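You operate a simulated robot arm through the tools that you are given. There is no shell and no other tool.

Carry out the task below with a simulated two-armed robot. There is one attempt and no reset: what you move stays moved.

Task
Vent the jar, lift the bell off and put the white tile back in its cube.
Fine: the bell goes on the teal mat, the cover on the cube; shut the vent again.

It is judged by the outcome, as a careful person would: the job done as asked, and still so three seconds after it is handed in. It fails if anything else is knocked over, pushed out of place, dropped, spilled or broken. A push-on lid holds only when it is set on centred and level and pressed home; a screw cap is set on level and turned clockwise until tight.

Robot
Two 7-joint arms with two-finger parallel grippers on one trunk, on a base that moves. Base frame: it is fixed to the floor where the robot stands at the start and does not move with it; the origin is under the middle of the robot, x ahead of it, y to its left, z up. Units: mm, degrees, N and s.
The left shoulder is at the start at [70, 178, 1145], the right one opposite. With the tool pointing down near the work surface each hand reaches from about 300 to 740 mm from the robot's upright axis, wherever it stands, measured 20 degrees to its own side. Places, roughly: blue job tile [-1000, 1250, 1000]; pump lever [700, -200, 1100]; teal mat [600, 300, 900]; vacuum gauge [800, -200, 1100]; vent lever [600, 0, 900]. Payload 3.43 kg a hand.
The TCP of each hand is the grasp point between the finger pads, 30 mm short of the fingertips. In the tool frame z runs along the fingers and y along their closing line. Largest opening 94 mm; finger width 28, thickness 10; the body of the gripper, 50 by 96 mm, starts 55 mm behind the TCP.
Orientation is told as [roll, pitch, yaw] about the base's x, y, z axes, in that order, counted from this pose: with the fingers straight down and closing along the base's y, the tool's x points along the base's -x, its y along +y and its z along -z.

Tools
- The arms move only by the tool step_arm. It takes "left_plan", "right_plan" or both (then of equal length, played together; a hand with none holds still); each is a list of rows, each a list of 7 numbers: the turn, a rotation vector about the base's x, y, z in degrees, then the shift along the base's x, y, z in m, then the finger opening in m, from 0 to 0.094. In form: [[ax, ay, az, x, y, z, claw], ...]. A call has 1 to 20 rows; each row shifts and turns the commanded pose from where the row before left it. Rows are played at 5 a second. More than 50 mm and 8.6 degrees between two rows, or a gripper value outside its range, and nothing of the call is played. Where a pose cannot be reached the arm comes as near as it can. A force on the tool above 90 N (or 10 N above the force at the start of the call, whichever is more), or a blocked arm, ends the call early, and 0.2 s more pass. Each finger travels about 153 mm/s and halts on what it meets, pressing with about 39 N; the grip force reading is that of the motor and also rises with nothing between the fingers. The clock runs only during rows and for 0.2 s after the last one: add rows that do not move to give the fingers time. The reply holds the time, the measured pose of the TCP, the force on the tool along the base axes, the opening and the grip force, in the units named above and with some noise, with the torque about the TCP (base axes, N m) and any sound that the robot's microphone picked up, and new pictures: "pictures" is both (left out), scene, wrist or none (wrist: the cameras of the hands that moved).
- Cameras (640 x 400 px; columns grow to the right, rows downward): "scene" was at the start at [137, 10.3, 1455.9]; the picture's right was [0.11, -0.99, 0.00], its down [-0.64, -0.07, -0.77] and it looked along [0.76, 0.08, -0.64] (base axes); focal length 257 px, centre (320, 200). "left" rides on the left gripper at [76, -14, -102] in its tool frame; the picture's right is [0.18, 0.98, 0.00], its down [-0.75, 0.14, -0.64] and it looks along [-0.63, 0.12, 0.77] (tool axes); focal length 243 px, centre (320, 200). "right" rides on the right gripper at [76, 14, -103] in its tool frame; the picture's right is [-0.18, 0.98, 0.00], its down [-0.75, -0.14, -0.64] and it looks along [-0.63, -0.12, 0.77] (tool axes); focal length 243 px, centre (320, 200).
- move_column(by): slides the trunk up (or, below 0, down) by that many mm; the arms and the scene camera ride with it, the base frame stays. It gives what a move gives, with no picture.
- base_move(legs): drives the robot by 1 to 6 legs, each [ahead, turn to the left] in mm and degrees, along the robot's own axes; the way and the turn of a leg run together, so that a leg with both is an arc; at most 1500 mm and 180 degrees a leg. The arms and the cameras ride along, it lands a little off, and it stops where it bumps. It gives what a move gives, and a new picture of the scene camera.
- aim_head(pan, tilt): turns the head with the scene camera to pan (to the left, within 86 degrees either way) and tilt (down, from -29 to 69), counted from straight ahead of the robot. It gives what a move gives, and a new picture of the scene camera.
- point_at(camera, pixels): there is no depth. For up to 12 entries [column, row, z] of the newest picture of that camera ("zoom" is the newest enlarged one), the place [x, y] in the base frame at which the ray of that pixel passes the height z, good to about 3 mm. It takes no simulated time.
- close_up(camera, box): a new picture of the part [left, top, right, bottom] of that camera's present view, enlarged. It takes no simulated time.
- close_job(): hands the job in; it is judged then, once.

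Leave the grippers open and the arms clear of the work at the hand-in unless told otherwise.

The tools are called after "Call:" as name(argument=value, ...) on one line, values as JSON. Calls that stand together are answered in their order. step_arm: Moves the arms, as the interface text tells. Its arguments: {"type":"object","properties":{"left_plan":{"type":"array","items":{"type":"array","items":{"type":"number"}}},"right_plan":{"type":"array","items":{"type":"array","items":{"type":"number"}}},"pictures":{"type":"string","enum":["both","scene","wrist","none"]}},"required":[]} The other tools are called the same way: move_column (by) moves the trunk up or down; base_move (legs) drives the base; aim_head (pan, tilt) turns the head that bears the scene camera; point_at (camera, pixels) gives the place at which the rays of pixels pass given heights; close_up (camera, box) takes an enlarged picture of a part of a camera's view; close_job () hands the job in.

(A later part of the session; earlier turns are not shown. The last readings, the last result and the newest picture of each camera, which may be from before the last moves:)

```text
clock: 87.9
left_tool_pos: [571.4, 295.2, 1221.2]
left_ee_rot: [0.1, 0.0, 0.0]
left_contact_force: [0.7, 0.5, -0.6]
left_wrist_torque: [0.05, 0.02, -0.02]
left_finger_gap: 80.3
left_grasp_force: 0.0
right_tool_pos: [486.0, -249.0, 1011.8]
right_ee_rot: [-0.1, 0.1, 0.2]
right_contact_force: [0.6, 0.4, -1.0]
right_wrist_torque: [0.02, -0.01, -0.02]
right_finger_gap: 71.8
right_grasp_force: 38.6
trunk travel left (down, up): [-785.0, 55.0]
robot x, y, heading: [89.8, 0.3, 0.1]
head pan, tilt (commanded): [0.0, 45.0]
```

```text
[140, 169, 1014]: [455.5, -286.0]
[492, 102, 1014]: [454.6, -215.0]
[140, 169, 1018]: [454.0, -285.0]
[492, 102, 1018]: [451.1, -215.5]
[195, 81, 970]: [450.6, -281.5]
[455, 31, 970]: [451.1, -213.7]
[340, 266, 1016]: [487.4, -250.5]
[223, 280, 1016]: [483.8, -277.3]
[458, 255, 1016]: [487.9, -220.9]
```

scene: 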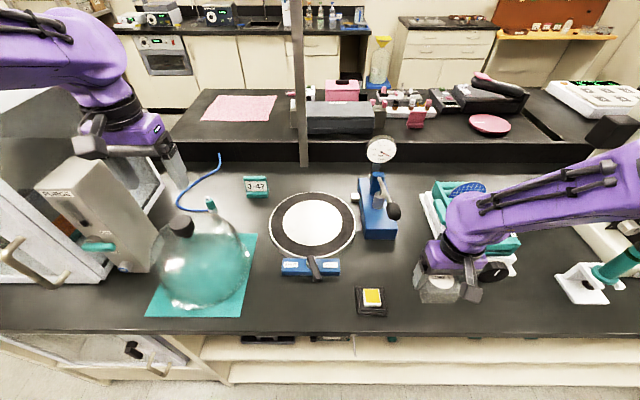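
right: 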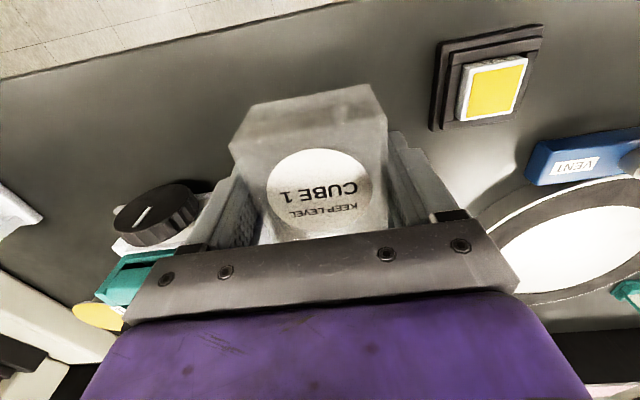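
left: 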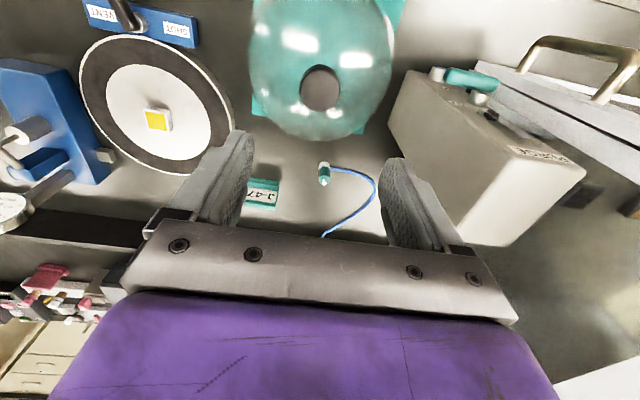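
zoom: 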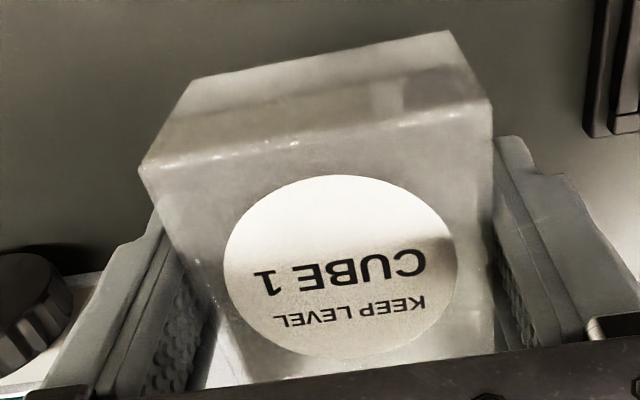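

The cover is centred in the grip, with its front face at x of about 451–453. The base centre is at about (487, -121), so I'll carry the cover straight across by about 127 mm and check alignment before lowering.

Call:
step_arm(right_plan=[[0, 0, 0, 0, 0.0173, 0, 0.06], [0, 0, 0, 0, 0.02, 0, 0.06], [0, 0, 0, 0, 0.02, 0, 0.06], [0, 0, 0, 0, 0.02, 0, 0.06], [0, 0, 0, 0, 0.02, 0, 0.06], [0, 0, 0, -0.0005, 0.02, 0, 0.06], [0, 0, 0, 0, 0.01, 0, 0.06], [0, 0, 0, 0, 0, 0, 0.06], [0, 0, 0, 0, 0, -0.02, 0.06], [0, 0, 0, 0, 0, -0.01, 0.06], [0, 0, 0, 0, 0, 0, 0.06]], pictures="both")

Call:
close_up(camera="scene", box=[335, 250, 415, 325])

Call:
close_up(camera="right", box=[210, 70, 410, 250])

```text
clock: 90.3
left_tool_pos: [571.3, 293.4, 1220.9]
left_ee_rot: [0.0, 0.0, 0.0]
left_contact_force: [0.3, -0.8, -0.3]
left_wrist_torque: [-0.01, 0.0, 0.02]
left_finger_gap: 80.1
left_grasp_force: 0.0
right_tool_pos: [486.2, -121.6, 981.6]
right_ee_rot: [0.0, -0.1, 0.1]
right_contact_force: [0.0, -0.8, -0.8]
right_wrist_torque: [0.01, 0.03, 0.01]
right_finger_gap: 71.6
right_grasp_force: 39.0
trunk travel left (down, up): [-785.0, 55.0]
robot x, y, heading: [87.9, -2.5, -0.1]
head pan, tilt (commanded): [0.0, 45.0]
```

scene: 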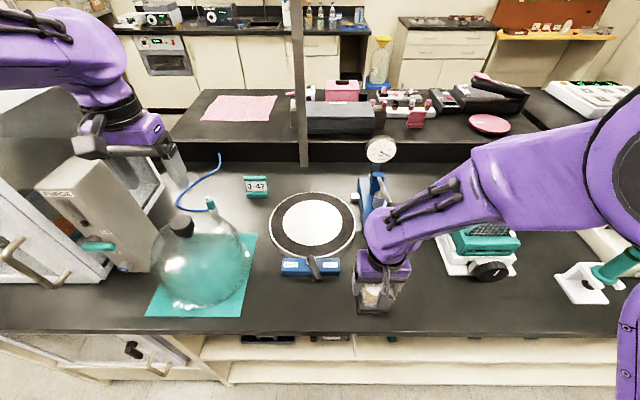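
right: 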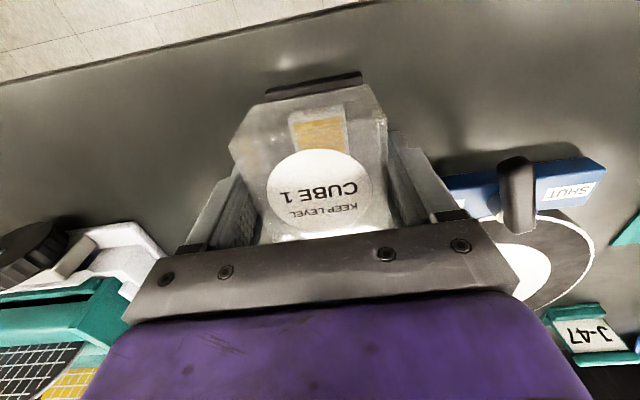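

```text
5.33 times, centred on (375, 288) of scene
```

zoom: 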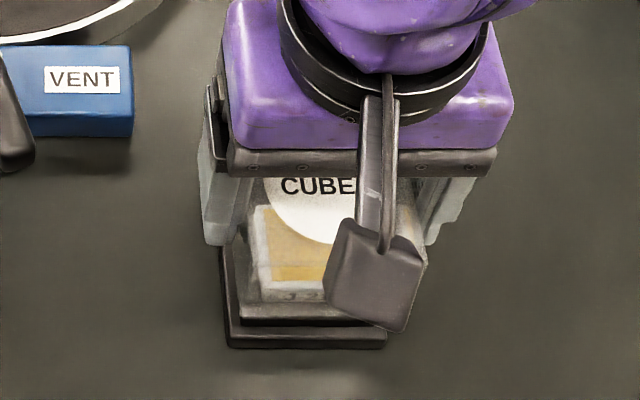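

```text
2.22 times, centred on (310, 160) of right
```

zoom: 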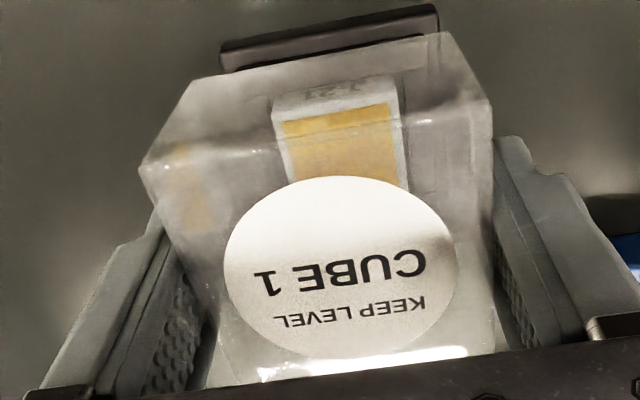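

The cover is over the base, and the tile is visible through it. I'll compare the cover's bottom front edge with the base's front edge in this view.

Call:
point_at(camera="zoom", pixels=[[191, 82, 940], [453, 33, 940], [221, 45, 906], [436, 5, 906], [223, 70, 906], [439, 28, 906], [272, 100, 923], [397, 75, 923], [140, 169, 986], [492, 102, 986]])

```text
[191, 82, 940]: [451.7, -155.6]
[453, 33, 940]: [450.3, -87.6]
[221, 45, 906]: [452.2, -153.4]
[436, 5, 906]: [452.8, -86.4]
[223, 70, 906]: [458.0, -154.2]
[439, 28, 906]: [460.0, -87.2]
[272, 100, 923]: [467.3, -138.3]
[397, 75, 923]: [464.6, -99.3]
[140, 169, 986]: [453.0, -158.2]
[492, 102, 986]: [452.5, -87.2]
```

Call:
close_up(camera="scene", box=[355, 285, 400, 320])

```text
11.43 times, centred on (378, 302) of scene
```

zoom: 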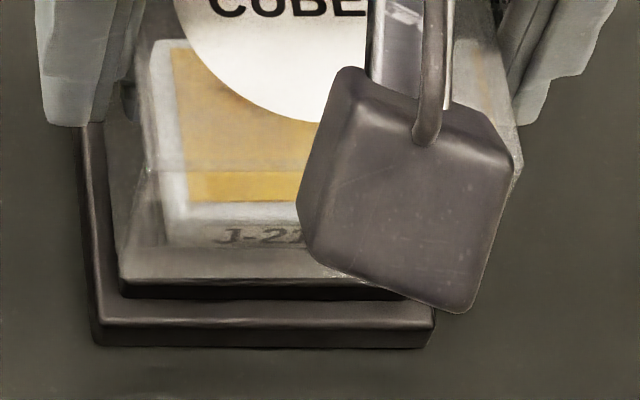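

Call:
point_at(camera="zoom", pixels=[[120, 280, 940], [97, 345, 900], [430, 347, 900], [93, 325, 906], [435, 325, 906], [520, 185, 940], [150, 170, 986], [165, 245, 906]])

```text
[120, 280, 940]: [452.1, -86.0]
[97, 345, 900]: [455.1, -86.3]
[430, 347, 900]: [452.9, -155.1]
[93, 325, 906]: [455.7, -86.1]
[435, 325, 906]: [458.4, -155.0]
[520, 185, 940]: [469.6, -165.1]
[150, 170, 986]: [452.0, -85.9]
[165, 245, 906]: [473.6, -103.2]
```

Both views say the cover should go about 1 mm left and 1 mm ahead. I'll make that correction and lower until its rim is just above the frame, then compare again with less parallax.

Call:
step_arm(right_plan=[[0, 0, 0, 0.001, 0.001, -0.006, 0.06], [0, 0, 0, 0, 0, -0.006, 0.06], [0, 0, 0, 0, 0, -0.004, 0.06], [0, 0, 0, 0, 0, 0, 0.06]], pictures="wrist")

Call:
close_up(camera="scene", box=[350, 280, 406, 325])

Call:
close_up(camera="right", box=[240, 60, 400, 180])

```text
clock: 91.3
left_tool_pos: [570.6, 294.5, 1221.4]
left_ee_rot: [0.0, -0.1, 0.0]
left_contact_force: [0.0, 0.8, -0.4]
left_wrist_torque: [-0.03, -0.01, -0.01]
left_finger_gap: 80.1
left_grasp_force: 0.1
right_tool_pos: [486.8, -118.6, 964.5]
right_ee_rot: [0.1, 0.0, 0.1]
right_contact_force: [-0.5, -0.1, -0.4]
right_wrist_torque: [0.0, 0.06, 0.0]
right_finger_gap: 71.8
right_grasp_force: 38.9
trunk travel left (down, up): [-785.0, 55.0]
robot x, y, heading: [88.0, 3.3, 0.0]
head pan, tilt (commanded): [0.0, 45.0]
```

right: 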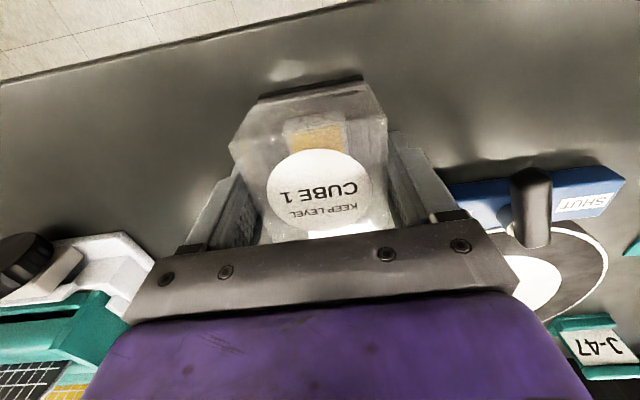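

```text
8.89 times, centred on (378, 302) of scene
```

zoom: 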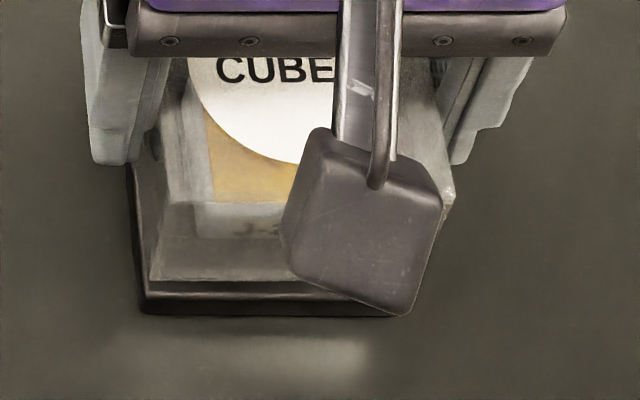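

```text
3.33 times, centred on (320, 120) of right
```

zoom: 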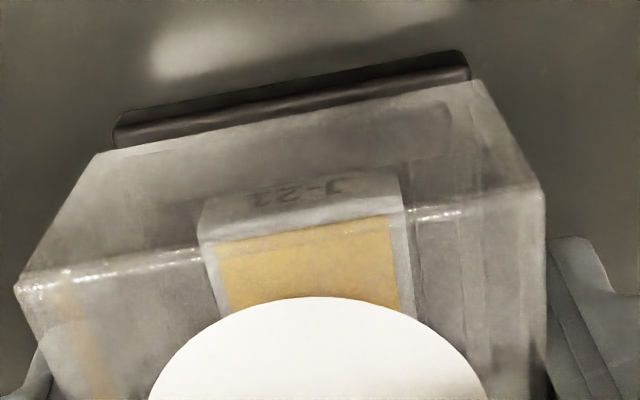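

Call:
point_at(camera="zoom", pixels=[[97, 154, 923], [478, 81, 923], [113, 131, 906], [467, 55, 906], [113, 146, 903], [470, 72, 903]])

Call:
close_up(camera="scene", box=[350, 280, 406, 325])

Call:
point_at(camera="zoom", pixels=[[150, 280, 923], [143, 313, 900], [400, 316, 900], [455, 205, 923], [138, 295, 906]])

```text
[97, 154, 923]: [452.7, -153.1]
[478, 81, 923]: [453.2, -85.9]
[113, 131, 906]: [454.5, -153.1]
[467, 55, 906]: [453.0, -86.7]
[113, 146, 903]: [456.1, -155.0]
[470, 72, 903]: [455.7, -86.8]
```

```text
8.89 times, centred on (378, 302) of scene
```

zoom: 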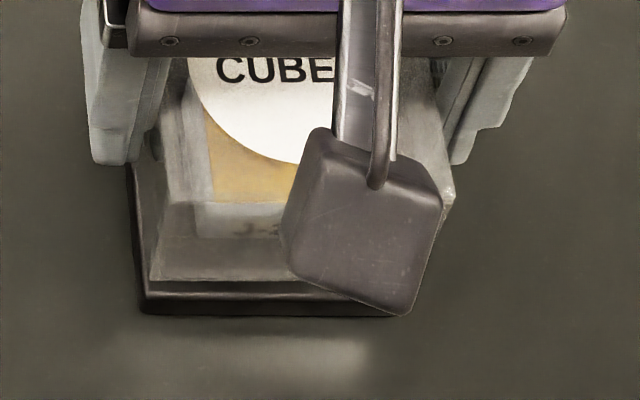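

```text
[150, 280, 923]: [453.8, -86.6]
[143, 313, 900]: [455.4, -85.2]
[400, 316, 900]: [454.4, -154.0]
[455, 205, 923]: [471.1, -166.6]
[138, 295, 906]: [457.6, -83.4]
```

Aligned within about half a millimetre in both views. I'll lower in 2 mm steps, watching for contact as the rim passes the frame.

Call:
step_arm(right_plan=[[0, 0, 0, 0.0003, 0, -0.002, 0.06], [0, 0, 0, 0, 0, -0.002, 0.06], [0, 0, 0, 0, 0, 0, 0.06]], pictures="none")

```text
clock: 92.1
left_tool_pos: [569.9, 294.0, 1220.4]
left_ee_rot: [0.0, -0.1, 0.0]
left_contact_force: [0.1, -0.5, -0.1]
left_wrist_torque: [-0.01, -0.02, 0.03]
left_finger_gap: 79.9
left_grasp_force: 0.0
right_tool_pos: [487.7, -120.9, 961.3]
right_ee_rot: [0.0, 0.2, 0.1]
right_contact_force: [-0.3, -0.3, 0.7]
right_wrist_torque: [-0.01, 0.0, 0.0]
right_finger_gap: 71.5
right_grasp_force: 39.4
trunk travel left (down, up): [-785.0, 55.0]
robot x, y, heading: [90.6, 0.7, -0.0]
head pan, tilt (commanded): [0.0, 45.0]
```

Free at 961. Next 2 mm.

Call:
step_arm(right_plan=[[0, 0, 0, 0, 0, -0.002, 0.06], [0, 0, 0, 0, 0, 0, 0.06]], pictures="none")

```text
clock: 92.7
left_tool_pos: [570.9, 294.5, 1221.4]
left_ee_rot: [0.0, 0.1, 0.0]
left_contact_force: [-0.8, 0.9, 0.4]
left_wrist_torque: [-0.01, 0.01, 0.01]
left_finger_gap: 79.9
left_grasp_force: 0.0
right_tool_pos: [486.4, -119.4, 958.6]
right_ee_rot: [0.0, 0.1, 0.0]
right_contact_force: [-0.6, -0.1, -0.4]
right_wrist_torque: [0.06, 0.01, 0.0]
right_finger_gap: 71.7
right_grasp_force: 39.0
trunk travel left (down, up): [-785.0, 55.0]
robot x, y, heading: [88.1, 1.9, -0.2]
head pan, tilt (commanded): [0.0, 45.0]
```

Call:
step_arm(right_plan=[[0, 0, 0, 0, 0, -0.002, 0.06], [0, 0, 0, 0, 0, 0, 0.06]], pictures="wrist")

Call:
close_up(camera="right", box=[240, 60, 400, 180])

Call:
close_up(camera="scene", box=[350, 280, 406, 325])

```text
clock: 93.3
left_tool_pos: [571.9, 294.2, 1219.9]
left_ee_rot: [0.1, 0.1, 0.0]
left_contact_force: [0.3, -0.5, 0.6]
left_wrist_torque: [0.03, 0.0, -0.02]
left_finger_gap: 80.2
left_grasp_force: 0.0
right_tool_pos: [487.1, -119.5, 956.7]
right_ee_rot: [0.0, 0.0, 0.1]
right_contact_force: [0.3, 0.7, -0.1]
right_wrist_torque: [-0.01, 0.03, -0.01]
right_finger_gap: 71.6
right_grasp_force: 38.8
trunk travel left (down, up): [-785.0, 55.0]
robot x, y, heading: [88.1, 0.5, 0.0]
head pan, tilt (commanded): [0.0, 45.0]
```

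right: 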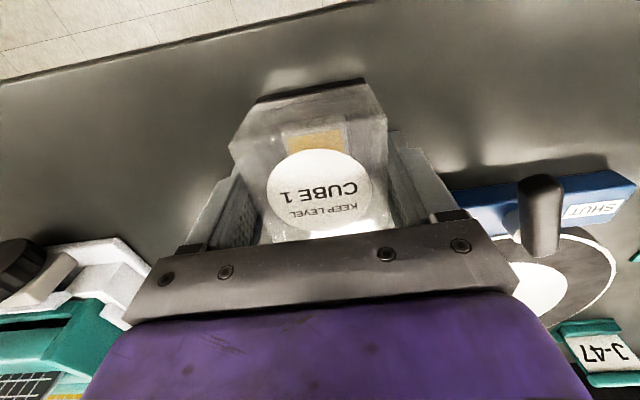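

```text
3.33 times, centred on (320, 120) of right
```

zoom: 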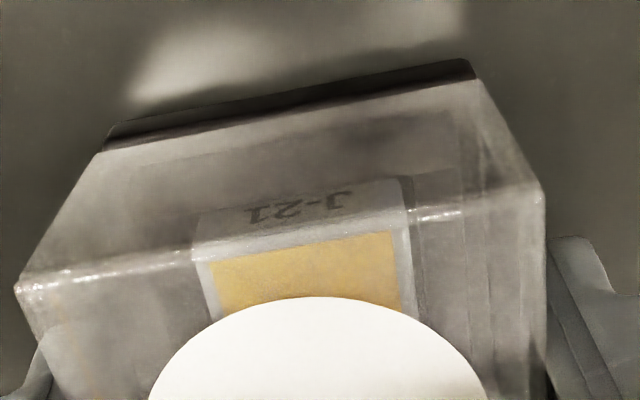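

```text
8.89 times, centred on (378, 302) of scene
```

zoom: 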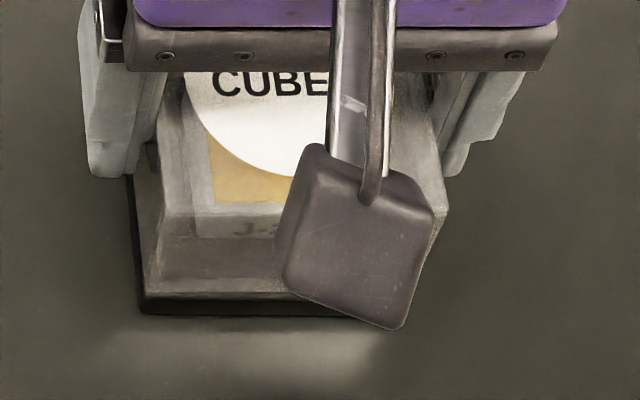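

No contact so far; the rim is going down around the frame. Continuing 2 mm.

Call:
step_arm(right_plan=[[0, 0, 0, 0, 0, -0.002, 0.06], [0, 0, 0, 0, 0, 0, 0.06]], pictures="none")

```text
clock: 93.9
left_tool_pos: [570.0, 293.0, 1221.7]
left_ee_rot: [0.0, 0.1, 0.1]
left_contact_force: [0.1, -0.7, -0.1]
left_wrist_torque: [0.01, -0.04, -0.01]
left_finger_gap: 80.0
left_grasp_force: 0.1
right_tool_pos: [487.7, -119.5, 955.9]
right_ee_rot: [-0.1, -0.1, 0.1]
right_contact_force: [0.0, -0.1, -1.8]
right_wrist_torque: [0.03, 0.01, 0.01]
right_finger_gap: 71.9
right_grasp_force: 39.0
trunk travel left (down, up): [-785.0, 55.0]
robot x, y, heading: [92.2, 4.8, -0.3]
head pan, tilt (commanded): [0.0, 45.0]
```

Call:
step_arm(right_plan=[[0, 0, 0, 0, 0, -0.002, 0.06], [0, 0, 0, 0, 0, 0, 0.06]], pictures="none")

```text
clock: 94.5
left_tool_pos: [569.6, 294.6, 1220.9]
left_ee_rot: [0.1, -0.1, -0.1]
left_contact_force: [0.3, -1.5, -0.5]
left_wrist_torque: [-0.02, -0.02, 0.05]
left_finger_gap: 80.0
left_grasp_force: 0.0
right_tool_pos: [486.9, -119.9, 953.7]
right_ee_rot: [0.0, -0.1, 0.1]
right_contact_force: [0.7, -1.6, 8.8]
right_wrist_torque: [-0.03, 0.05, -0.03]
right_finger_gap: 71.5
right_grasp_force: 39.4
trunk travel left (down, up): [-785.0, 55.0]
robot x, y, heading: [88.5, 1.6, -0.0]
head pan, tilt (commanded): [0.0, 45.0]
```

First contact, 8.8 N, almost purely vertical and without torque. I'll look at the seam.

Call:
close_up(camera="right", box=[240, 60, 400, 180])

Call:
close_up(camera="scene", box=[355, 290, 400, 322])

```text
3.33 times, centred on (320, 120) of right
```

zoom: 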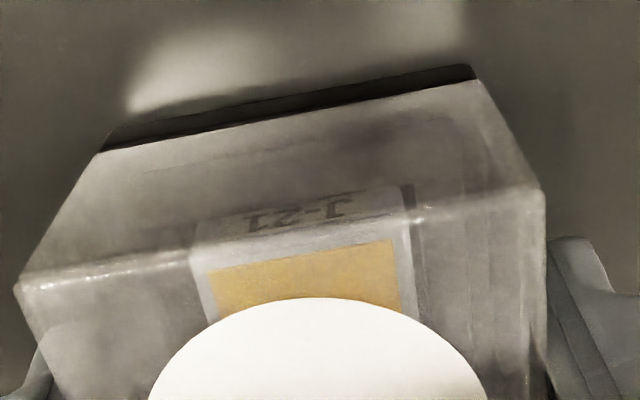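

```text
12.50 times, centred on (378, 306) of scene
```

zoom: 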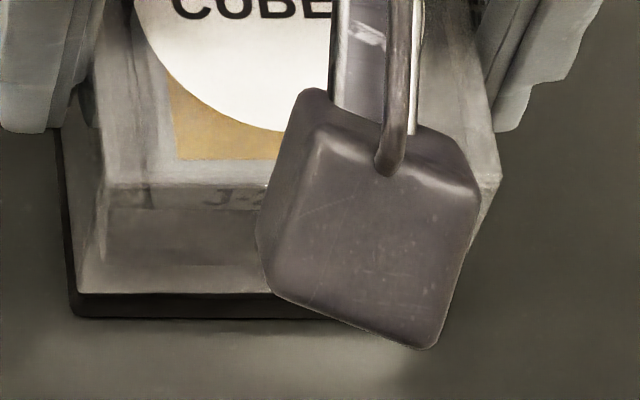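

The scale works out now: the base plate is about 11.5 mm thick, so the cover's rim has just met the plate all round, past the frame. I'll press it home with a few small steps, watching the force and listening for a click.

Call:
step_arm(right_plan=[[0, 0, 0, 0, 0, -0.001, 0.06], [0, 0, 0, 0, 0, -0.001, 0.06], [0, 0, 0, 0, 0, 0, 0.06]], pictures="none")

```text
clock: 95.3
left_tool_pos: [568.2, 293.4, 1221.2]
left_ee_rot: [0.0, -0.1, 0.0]
left_contact_force: [0.2, -1.1, -0.5]
left_wrist_torque: [-0.02, -0.02, 0.0]
left_finger_gap: 80.1
left_grasp_force: 0.1
right_tool_pos: [485.6, -119.7, 952.0]
right_ee_rot: [0.1, -0.2, 0.0]
right_contact_force: [4.7, -3.6, 28.6]
right_wrist_torque: [-0.04, -0.08, 0.0]
right_finger_gap: 71.7
right_grasp_force: 38.5
trunk travel left (down, up): [-785.0, 55.0]
robot x, y, heading: [93.3, -2.5, 0.0]
head pan, tilt (commanded): [0.0, 45.0]
```

It resists with 28.6 N and a stiff feel. I'll ease off, release the cover and raise the hand to view the seam from outside.

Call:
step_arm(right_plan=[[0, 0, 0, 0, 0, 0.002, 0.06], [0, 0, 0, 0, 0, 0, 0.074], [0, 0, 0, 0, 0, 0, 0.08], [0, 0, 0, 0, 0, 0, 0.092], [0, 0, 0, 0, 0, 0.01, 0.092], [0, 0, 0, 0, 0, 0.03, 0.092], [0, 0, 0, 0, 0, 0.04, 0.092], [0, 0, 0, 0, 0, 0, 0.092]], pictures="both")

Call:
close_up(camera="scene", box=[345, 275, 401, 320])

Call:
close_up(camera="right", box=[240, 30, 400, 160])

```text
clock: 97.1
left_tool_pos: [571.1, 293.9, 1221.2]
left_ee_rot: [0.1, 0.0, -0.1]
left_contact_force: [0.2, -1.1, -0.5]
left_wrist_torque: [0.0, 0.02, 0.02]
left_finger_gap: 80.0
left_grasp_force: 0.0
right_tool_pos: [488.0, -119.2, 1033.7]
right_ee_rot: [0.0, 0.1, 0.1]
right_contact_force: [0.3, -0.4, 0.2]
right_wrist_torque: [0.0, 0.02, 0.01]
right_finger_gap: 92.0
right_grasp_force: 0.0
trunk travel left (down, up): [-785.0, 55.0]
robot x, y, heading: [85.7, 1.0, 0.0]
head pan, tilt (commanded): [0.0, 45.0]
```

scene: 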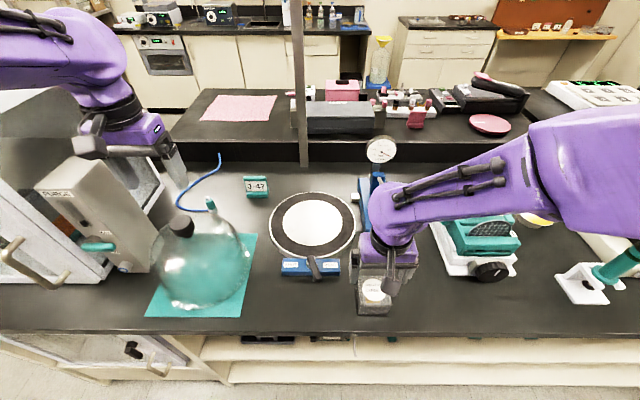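
right: 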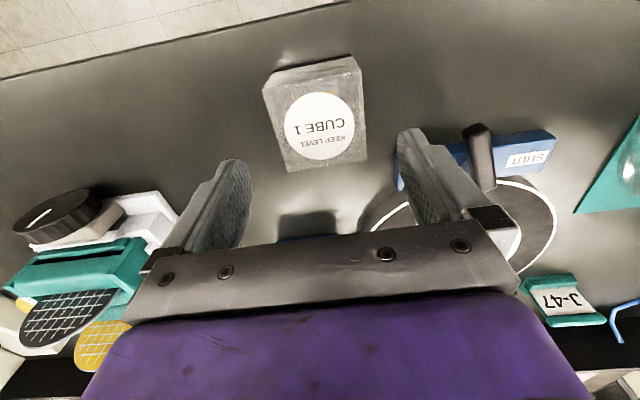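

```text
8.89 times, centred on (373, 298) of scene
```

zoom: 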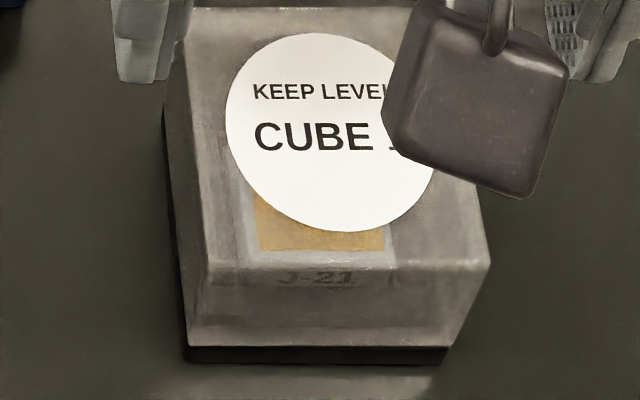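

```text
3.08 times, centred on (320, 95) of right
```

zoom: 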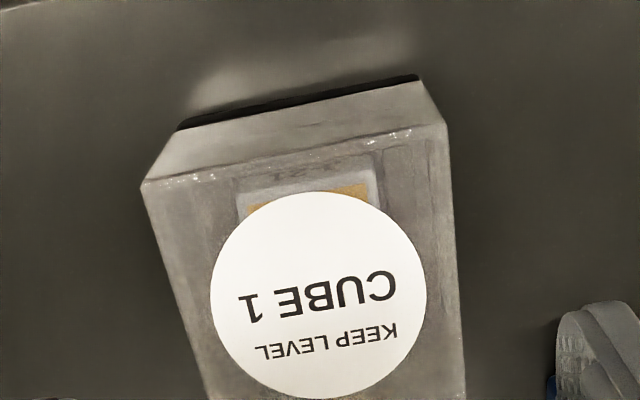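

The cover sits flush and level on the base, with only the plate's own thickness showing beneath its rim. To press it home evenly, I'll close the fingers and push down on the middle of its top.

Call:
step_arm(right_plan=[[0, 0, 0, -0.0005, -0.0005, 0, 0.05], [0, 0, 0, 0, 0, 0, 0.0], [0, 0, 0, 0, 0, 0, 0.0], [0, 0, 0, 0, 0, -0.015, 0.0], [0, 0, 0, 0, 0, -0.015, 0.0], [0, 0, 0, 0, 0, -0.006, 0.0], [0, 0, 0, 0, 0, 0, 0.0]], pictures="both")

Call:
close_up(camera="scene", box=[345, 265, 401, 315])

```text
clock: 98.7
left_tool_pos: [571.3, 293.4, 1220.8]
left_ee_rot: [0.0, 0.0, 0.1]
left_contact_force: [-0.1, 0.8, 0.0]
left_wrist_torque: [0.02, 0.0, 0.03]
left_finger_gap: 80.2
left_grasp_force: 0.0
right_tool_pos: [487.8, -119.5, 997.3]
right_ee_rot: [0.0, 0.0, 0.0]
right_contact_force: [0.5, 0.0, -0.1]
right_wrist_torque: [0.0, 0.01, -0.02]
right_finger_gap: 0.1
right_grasp_force: 33.3
trunk travel left (down, up): [-785.0, 55.0]
robot x, y, heading: [91.9, 0.8, -0.2]
head pan, tilt (commanded): [0.0, 45.0]
```

scene: 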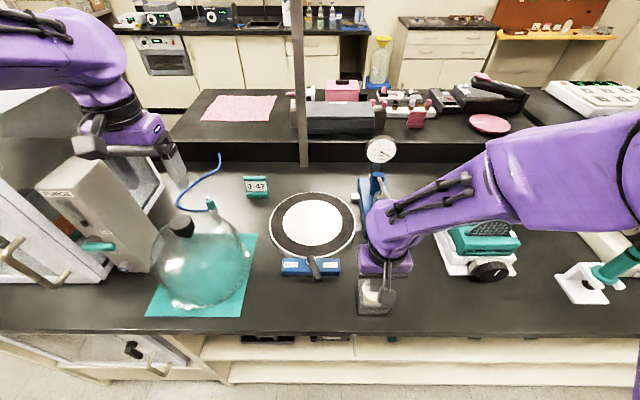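
right: 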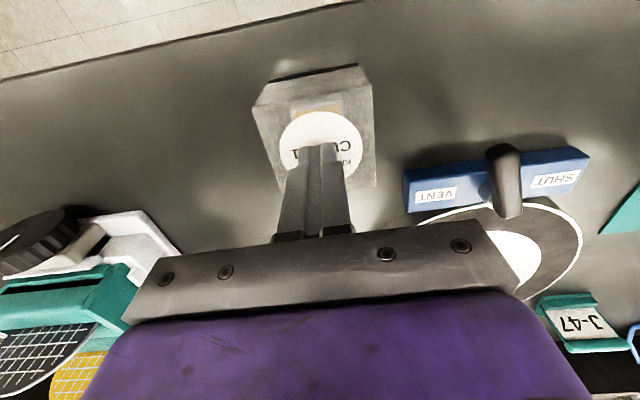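

```text
8.00 times, centred on (373, 290) of scene
```

zoom: 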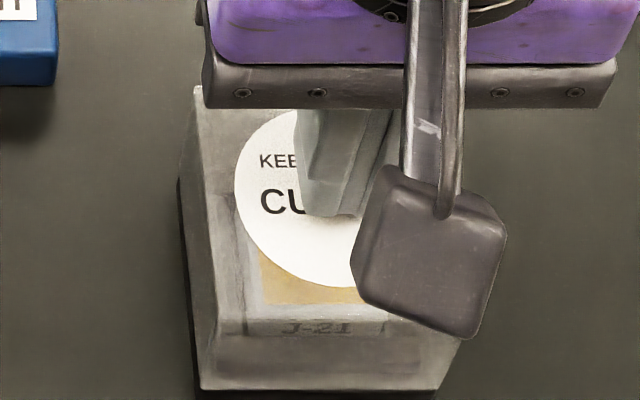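

The closed fingertips are over the centre of the top, no contact yet at z 997. I'll lower in small steps.

Call:
step_arm(right_plan=[[0, 0, 0, 0, 0, -0.003, 0.0], [0, 0, 0, 0, 0, -0.002, 0.0], [0, 0, 0, 0, 0, 0, 0.0]], pictures="none")

```text
clock: 99.5
left_tool_pos: [570.5, 294.8, 1219.9]
left_ee_rot: [0.0, 0.0, -0.1]
left_contact_force: [0.2, 0.3, 0.3]
left_wrist_torque: [-0.01, 0.0, -0.04]
left_finger_gap: 80.1
left_grasp_force: 0.0
right_tool_pos: [486.3, -119.5, 991.9]
right_ee_rot: [0.1, -0.1, 0.1]
right_contact_force: [-0.4, -0.7, 6.7]
right_wrist_torque: [-0.01, -0.04, -0.01]
right_finger_gap: 0.4
right_grasp_force: 32.7
trunk travel left (down, up): [-785.0, 55.0]
robot x, y, heading: [87.2, 5.1, -0.1]
head pan, tilt (commanded): [0.0, 45.0]
```

Contact at 992. Now I'll press in 1 mm steps.

Call:
step_arm(right_plan=[[0, 0, 0, 0, 0, -0.001, 0.0], [0, 0, 0, 0, 0, -0.001, 0.0], [0, 0, 0, 0, 0, 0, 0.0]], pictures="none")

```text
clock: 100.3
left_tool_pos: [568.3, 294.3, 1221.4]
left_ee_rot: [-0.1, -0.1, -0.1]
left_contact_force: [-0.1, -0.3, 0.9]
left_wrist_torque: [-0.02, 0.01, 0.0]
left_finger_gap: 80.4
left_grasp_force: 0.1
right_tool_pos: [487.5, -120.7, 991.6]
right_ee_rot: [0.1, -0.3, 0.1]
right_contact_force: [5.6, -3.1, 32.0]
right_wrist_torque: [-0.11, -0.07, 0.03]
right_finger_gap: 0.0
right_grasp_force: 32.9
trunk travel left (down, up): [-785.0, 55.0]
robot x, y, heading: [86.7, 5.0, -0.1]
head pan, tilt (commanded): [0.0, 45.0]
```

32 N and it doesn't give, so it's hard down. One more firm push, to about 50 N.

Call:
step_arm(right_plan=[[0, 0, 0, 0, 0, -0.001, 0.0], [0, 0, 0, 0, 0, -0.001, 0.0], [0, 0, 0, 0, 0, 0, 0.0]], pictures="none")

```text
clock: 101.1
left_tool_pos: [568.3, 291.9, 1222.9]
left_ee_rot: [0.0, -0.2, 0.0]
left_contact_force: [0.0, 0.3, -0.5]
left_wrist_torque: [-0.01, 0.0, 0.0]
left_finger_gap: 80.1
left_grasp_force: 0.0
right_tool_pos: [485.9, -120.0, 991.2]
right_ee_rot: [0.2, -0.6, 0.0]
right_contact_force: [10.3, -8.5, 64.7]
right_wrist_torque: [-0.25, 0.02, -0.03]
right_finger_gap: 0.0
right_grasp_force: 32.9
trunk travel left (down, up): [-785.0, 55.0]
robot x, y, heading: [87.0, 2.7, 0.3]
head pan, tilt (commanded): [0.0, 45.0]
```

65 N with no further travel, so the cover is pressed home. I'll lift the hand off straight up and look.

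Call:
step_arm(right_plan=[[0, 0, 0, 0, 0, 0.003, 0.0], [0, 0, 0, 0, 0, 0.004, 0.0], [0, 0, 0, 0, 0, 0.02, 0.0], [0, 0, 0, 0, 0, 0.04, 0.0], [0, 0, 0, 0, 0, 0.04, 0.02], [0, 0, 0, 0, -0.02, 0.04, 0.04], [0, 0, 0, 0, -0.04, 0.02, 0.06], [0, 0, 0, 0, 0, 0, 0.06]], pictures="both")

Call:
close_up(camera="scene", box=[345, 270, 401, 320])

Call:
close_up(camera="right", box=[300, 10, 440, 120])

```text
clock: 102.9
left_tool_pos: [570.8, 296.1, 1219.8]
left_ee_rot: [-0.2, 0.0, 0.0]
left_contact_force: [-0.3, 0.5, -1.0]
left_wrist_torque: [-0.02, -0.02, 0.0]
left_finger_gap: 79.9
left_grasp_force: 0.1
right_tool_pos: [486.5, -177.0, 1154.8]
right_ee_rot: [-0.1, 0.0, 0.1]
right_contact_force: [0.6, 1.0, -0.7]
right_wrist_torque: [-0.04, 0.01, 0.03]
right_finger_gap: 59.7
right_grasp_force: 0.1
trunk travel left (down, up): [-785.0, 55.0]
robot x, y, heading: [87.9, 3.8, -0.0]
head pan, tilt (commanded): [0.0, 45.0]
```

scene: 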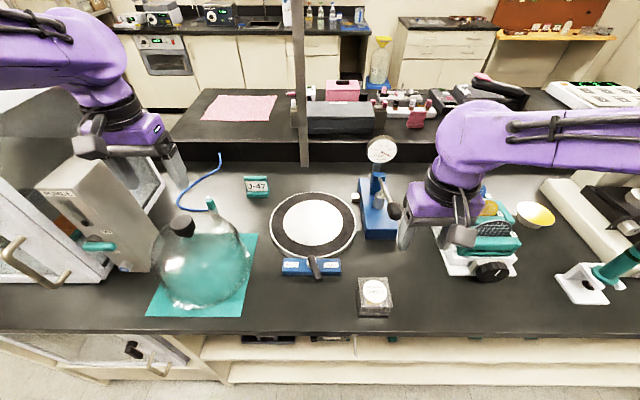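
right: 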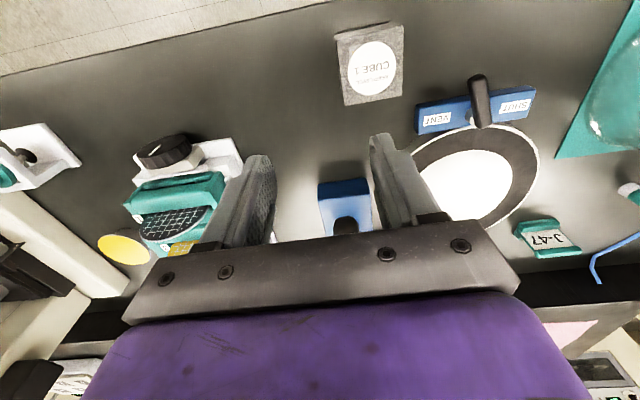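

```text
8.00 times, centred on (373, 295) of scene
```

zoom: 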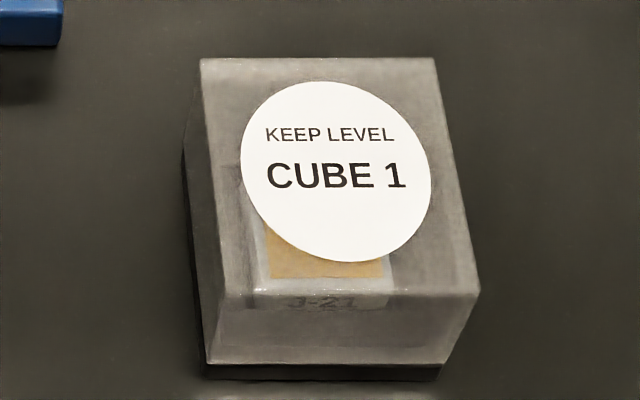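

```text
3.64 times, centred on (370, 65) of right
```

zoom: 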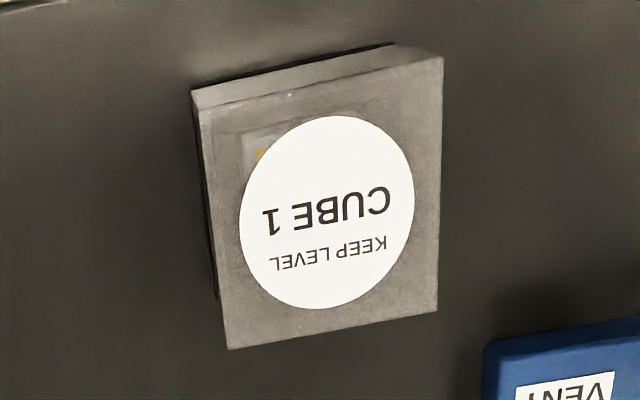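

The cover sits squared and flush on the base with the tile inside. Last job is shutting the vent. I'll measure the lever's present position, from scene (313, 268) and right (478, 100).

Call:
close_up(camera="scene", box=[275, 245, 345, 290])

Call:
close_up(camera="right", box=[410, 60, 540, 150])

```text
8.89 times, centred on (310, 268) of scene
```

zoom: 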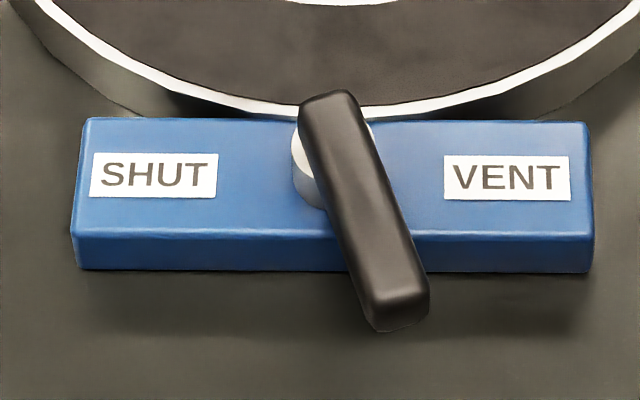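

```text
4.44 times, centred on (475, 105) of right
```

zoom: 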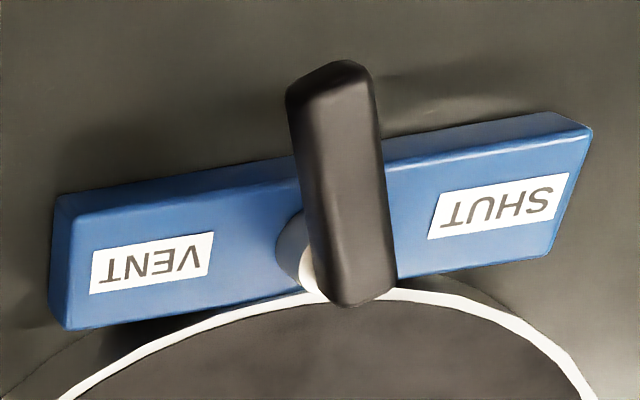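

Call:
point_at(camera="zoom", pixels=[[331, 90, 950], [361, 285, 950], [346, 190, 950], [331, 90, 945], [361, 285, 945]])

Call:
point_at(camera="scene", pixels=[[318.5, 278.2, 950], [311.3, 256.8, 950], [315, 267.5, 950], [318.5, 278.2, 945], [311.3, 256.8, 945]])

```text
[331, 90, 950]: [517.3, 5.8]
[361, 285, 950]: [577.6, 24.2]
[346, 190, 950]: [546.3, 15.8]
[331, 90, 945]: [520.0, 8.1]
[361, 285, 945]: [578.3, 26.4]
```

```text
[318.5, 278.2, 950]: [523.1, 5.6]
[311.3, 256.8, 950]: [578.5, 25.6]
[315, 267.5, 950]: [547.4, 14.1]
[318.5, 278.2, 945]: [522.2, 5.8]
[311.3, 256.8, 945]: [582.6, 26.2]
```

The handle now points 18° to the VENT side: tip (520, 6), hub (571, 23.5). I'll move the right hand further off to its side and bring the left hand above the lever at yaw +18°.

Call:
step_arm(left_plan=[[0, 0, 0, 0, -0.02, 0.01, 0.05], [0, 0, 1, -0.003, -0.028, 0, 0.05], [0, 0, 2, -0.004, -0.028, 0, 0.05], [0, 0, 2, -0.004, -0.028, -0.01, 0.05], [0, 0, 2, -0.004, -0.03, -0.015, 0.05], [0, 0, 2, -0.004, -0.03, -0.015, 0.05], [0, 0, 2, -0.004, -0.03, -0.015, 0.05], [0, 0, 2, -0.004, -0.03, -0.015, 0.05], [0, 0, 2, -0.004, -0.03, -0.015, 0.05], [0, 0, 2, -0.004, -0.028, -0.015, 0.05], [0, 0, 1, 0, 0, -0.015, 0.05], [0, 0, 0, 0, 0, 0, 0.05]], right_plan=[[0, 0, 0, -0.01, -0.015, 0.01, 0.06], [0, 0, 0, -0.01, -0.015, 0.01, 0.06], [0, 0, 0, -0.01, -0.015, 0.01, 0.06], [0, 0, 0, -0.01, -0.015, 0.01, 0.06], [0, 0, 0, 0, 0, 0, 0.06], [0, 0, 0, 0, 0, 0, 0.06], [0, 0, 0, 0, 0, 0, 0.06], [0, 0, 0, 0, 0, 0, 0.06], [0, 0, 0, 0, 0, 0, 0.06], [0, 0, 0, 0, 0, 0, 0.06], [0, 0, 0, 0, 0, 0, 0.06], [0, 0, 0, 0, 0, 0, 0.06]], pictures="both")

```text
clock: 105.5
left_tool_pos: [543.8, 11.4, 1114.4]
left_ee_rot: [0.0, 0.0, 17.9]
left_contact_force: [-0.9, 0.0, 0.5]
left_wrist_torque: [0.02, -0.02, 0.01]
left_finger_gap: 49.8
left_grasp_force: 0.1
left hand out of reach, approached as far as the arm can: row 4, 5
right_tool_pos: [445.8, -239.4, 1194.4]
right_ee_rot: [0.0, 0.0, 0.1]
right_contact_force: [-0.6, -1.0, -0.3]
right_wrist_torque: [-0.02, 0.03, -0.01]
right_finger_gap: 60.3
right_grasp_force: 0.2
trunk travel left (down, up): [-785.0, 55.0]
robot x, y, heading: [88.0, 0.2, 0.0]
head pan, tilt (commanded): [0.0, 45.0]
```

scene: 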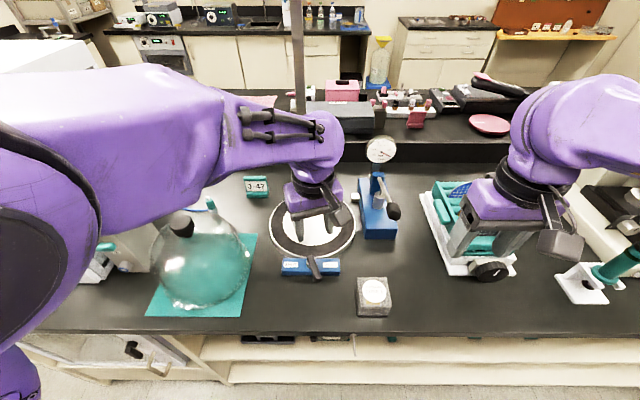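
right: 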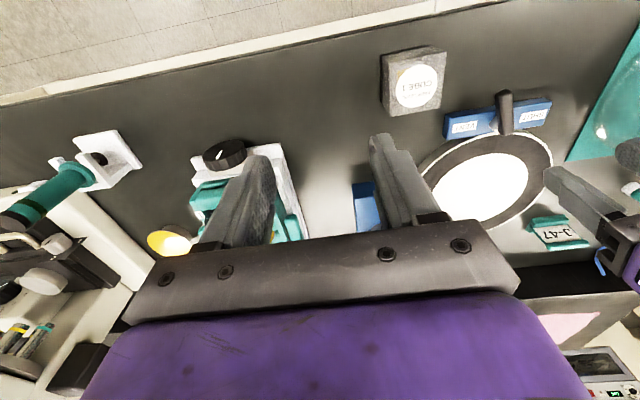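
left: 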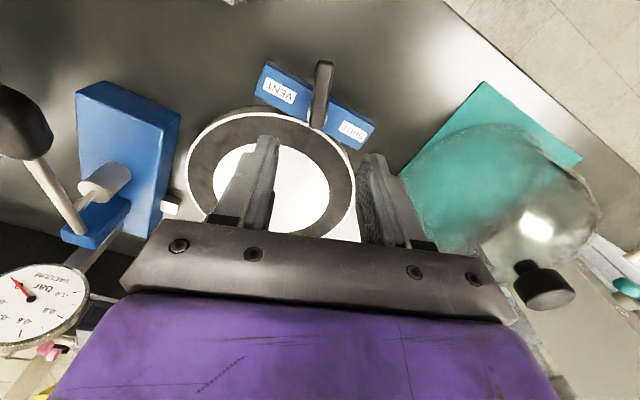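

The left hand is above the lever, aligned with the handle. I'll lower to just above the handle and check the alignment and that the arm stays clear of the bell.

Call:
step_arm(left_plan=[[0, 0, 0, -0.002, 0, -0.025, 0.05], [0, 0, 0, -0.002, 0, -0.025, 0.05], [0, 0, 0, -0.002, 0.0005, -0.025, 0.05], [0, 0, 0, -0.001, 0.0005, -0.025, 0.05], [0, 0, 0, 0, 0, 0, 0.05]], pictures="both")

Call:
close_up(camera="left", box=[220, 50, 440, 220])

```text
clock: 106.7
left_tool_pos: [545.4, 11.0, 1032.4]
left_ee_rot: [-2.9, -0.2, 19.1]
left_contact_force: [-0.6, 0.2, -1.2]
left_wrist_torque: [-0.02, 0.04, 0.03]
left_finger_gap: 50.2
left_grasp_force: 0.1
right_tool_pos: [446.9, -239.9, 1194.2]
right_ee_rot: [0.1, 0.0, 0.1]
right_contact_force: [-0.2, 0.4, 0.7]
right_wrist_torque: [-0.03, 0.01, 0.01]
right_finger_gap: 60.4
right_grasp_force: 0.1
trunk travel left (down, up): [-785.0, 55.0]
robot x, y, heading: [89.2, 1.9, -0.4]
head pan, tilt (commanded): [0.0, 45.0]
```

scene: 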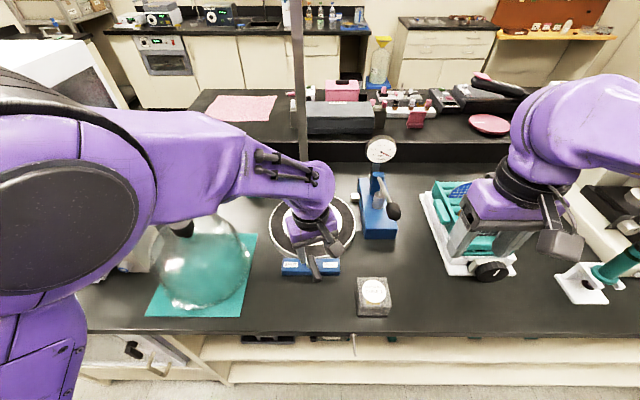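
left: 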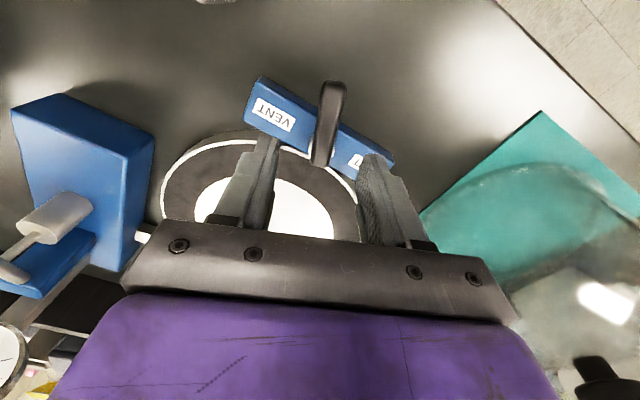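

```text
2.35 times, centred on (330, 135) of left
```

zoom: 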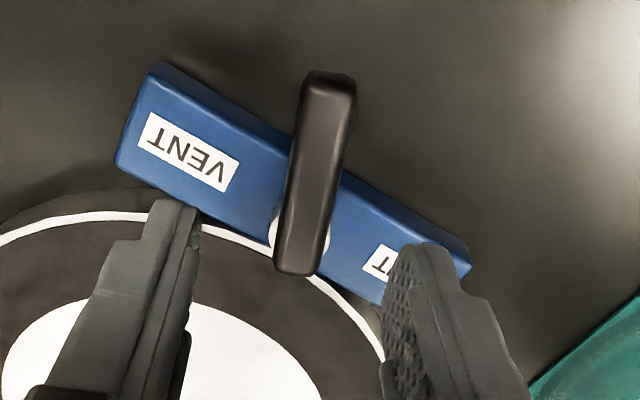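

The left arm is near its wrist-twist limit with positive yaw, so it can't go lower that way. Instead I'll push the lever shut with closed fingers from its VENT side, using a yaw this arm likes. First up, level, and over to the right of the handle.

Call:
step_arm(left_plan=[[0, 0, -5, 0, 0, 0.02, 0.03], [0, 0, -6, 0, -0.005, 0.02, 0.0], [0, 0, -6, 0, -0.01, 0, 0.0], [0, 0, -6, 0, -0.01, 0, 0.0], [0, 0, 0, 0, -0.009, 0, 0.0], [0, 0, 0, 0, 0, 0, 0.0]], pictures="none")

```text
clock: 108.1
left_tool_pos: [538.7, -20.3, 1056.4]
left_ee_rot: [-0.3, -0.1, -5.0]
left_contact_force: [-0.4, -0.5, -0.4]
left_wrist_torque: [0.0, 0.0, 0.0]
left_finger_gap: 0.0
left_grasp_force: 33.1
right_tool_pos: [446.6, -241.1, 1194.9]
right_ee_rot: [0.0, 0.0, 0.0]
right_contact_force: [0.1, -0.4, 0.6]
right_wrist_torque: [-0.01, 0.0, -0.01]
right_finger_gap: 60.1
right_grasp_force: 0.0
trunk travel left (down, up): [-785.0, 55.0]
robot x, y, heading: [91.2, 4.1, -0.2]
head pan, tilt (commanded): [0.0, 45.0]
```

Level now at (539, -20, 1056) with yaw -5° and closed fingers. I'll lower beside the handle.

Call:
step_arm(left_plan=[[0, 0, 0, -0.001, -0.001, -0.03, 0.0], [0, 0, 0, -0.001, -0.001, -0.03, 0.0], [0, 0, 0, 0, 0, -0.02, 0.0], [0, 0, 0, 0, 0, -0.011, 0.0], [0, 0, 0, 0, 0, 0, 0.0]], pictures="both")

Call:
close_up(camera="left", box=[220, 50, 440, 220])

Call:
close_up(camera="scene", box=[270, 230, 350, 290])

```text
clock: 109.5
left_tool_pos: [551.7, -16.7, 985.3]
left_ee_rot: [-4.5, -0.4, -1.4]
left_contact_force: [0.0, -0.1, 0.8]
left_wrist_torque: [0.02, 0.0, -0.06]
left_finger_gap: 0.0
left_grasp_force: 32.8
right_tool_pos: [446.6, -240.8, 1195.7]
right_ee_rot: [0.1, 0.1, 0.0]
right_contact_force: [0.4, 0.3, 0.9]
right_wrist_torque: [0.0, -0.02, 0.01]
right_finger_gap: 60.2
right_grasp_force: 0.0
trunk travel left (down, up): [-785.0, 55.0]
robot x, y, heading: [91.3, 3.4, -0.3]
head pan, tilt (commanded): [0.0, 45.0]
stopped in row 5 (left hand): the arm was blocked; the commanded pose is now the measured one
```

scene: 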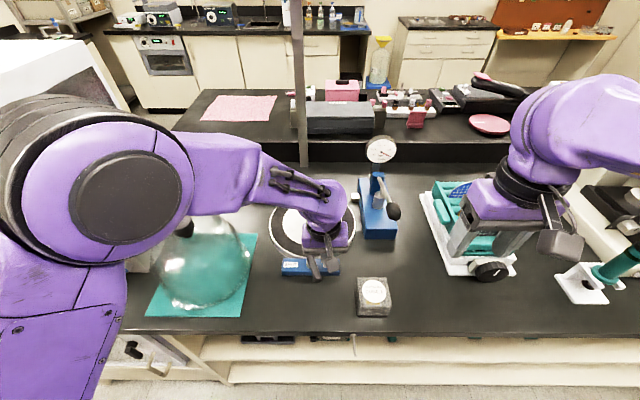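
left: 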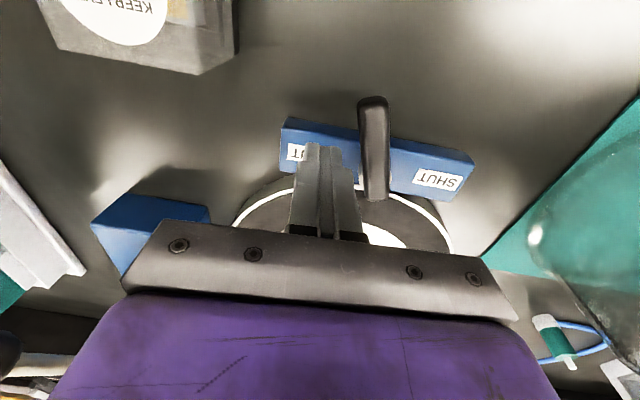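

```text
2.35 times, centred on (330, 135) of left
```

zoom: 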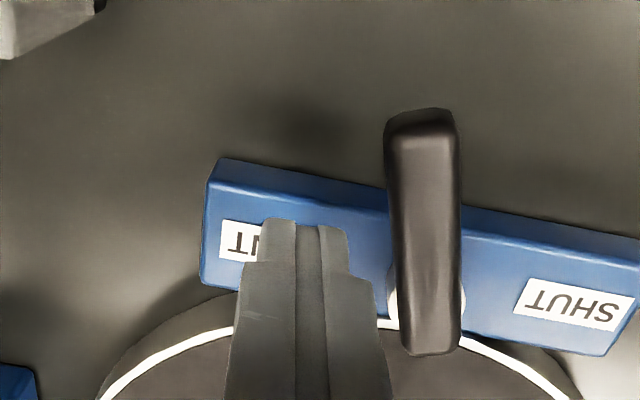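

```text
6.67 times, centred on (310, 260) of scene
```

zoom: 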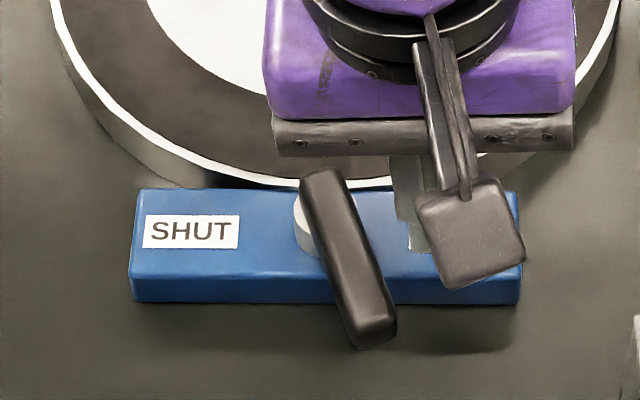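

The arm can't fold in this close: the robot now stands too near for reaching across its centre line low down. I'll raise the left hand clear and back the base up about 130 mm so the arm can stretch out to the lever.

Call:
step_arm(left_plan=[[0, 0, 0, 0, 0, 0.02, 0.0], [0, 0, 0, -0.005, 0.005, 0.03, 0.0], [0, 0, -2, -0.005, 0.01, 0.03, 0.0], [2, 0, -2, 0, 0.01, 0.03, 0.0], [2, 0, 0, 0, 0.01, 0.03, 0.0], [0, 0, 0, 0, 0, 0, 0.0]], pictures="none")

```text
clock: 110.9
left_tool_pos: [541.7, 17.1, 1125.4]
left_ee_rot: [-0.3, -0.1, -5.6]
left_contact_force: [0.5, -0.3, 0.0]
left_wrist_torque: [-0.02, 0.02, -0.01]
left_finger_gap: 0.0
left_grasp_force: 32.8
right_tool_pos: [446.7, -241.3, 1194.7]
right_ee_rot: [0.0, 0.1, 0.0]
right_contact_force: [0.4, -1.2, -0.6]
right_wrist_torque: [0.01, 0.0, 0.01]
right_finger_gap: 60.1
right_grasp_force: 0.0
trunk travel left (down, up): [-785.0, 55.0]
robot x, y, heading: [90.4, -0.2, -0.1]
head pan, tilt (commanded): [0.0, 45.0]
```

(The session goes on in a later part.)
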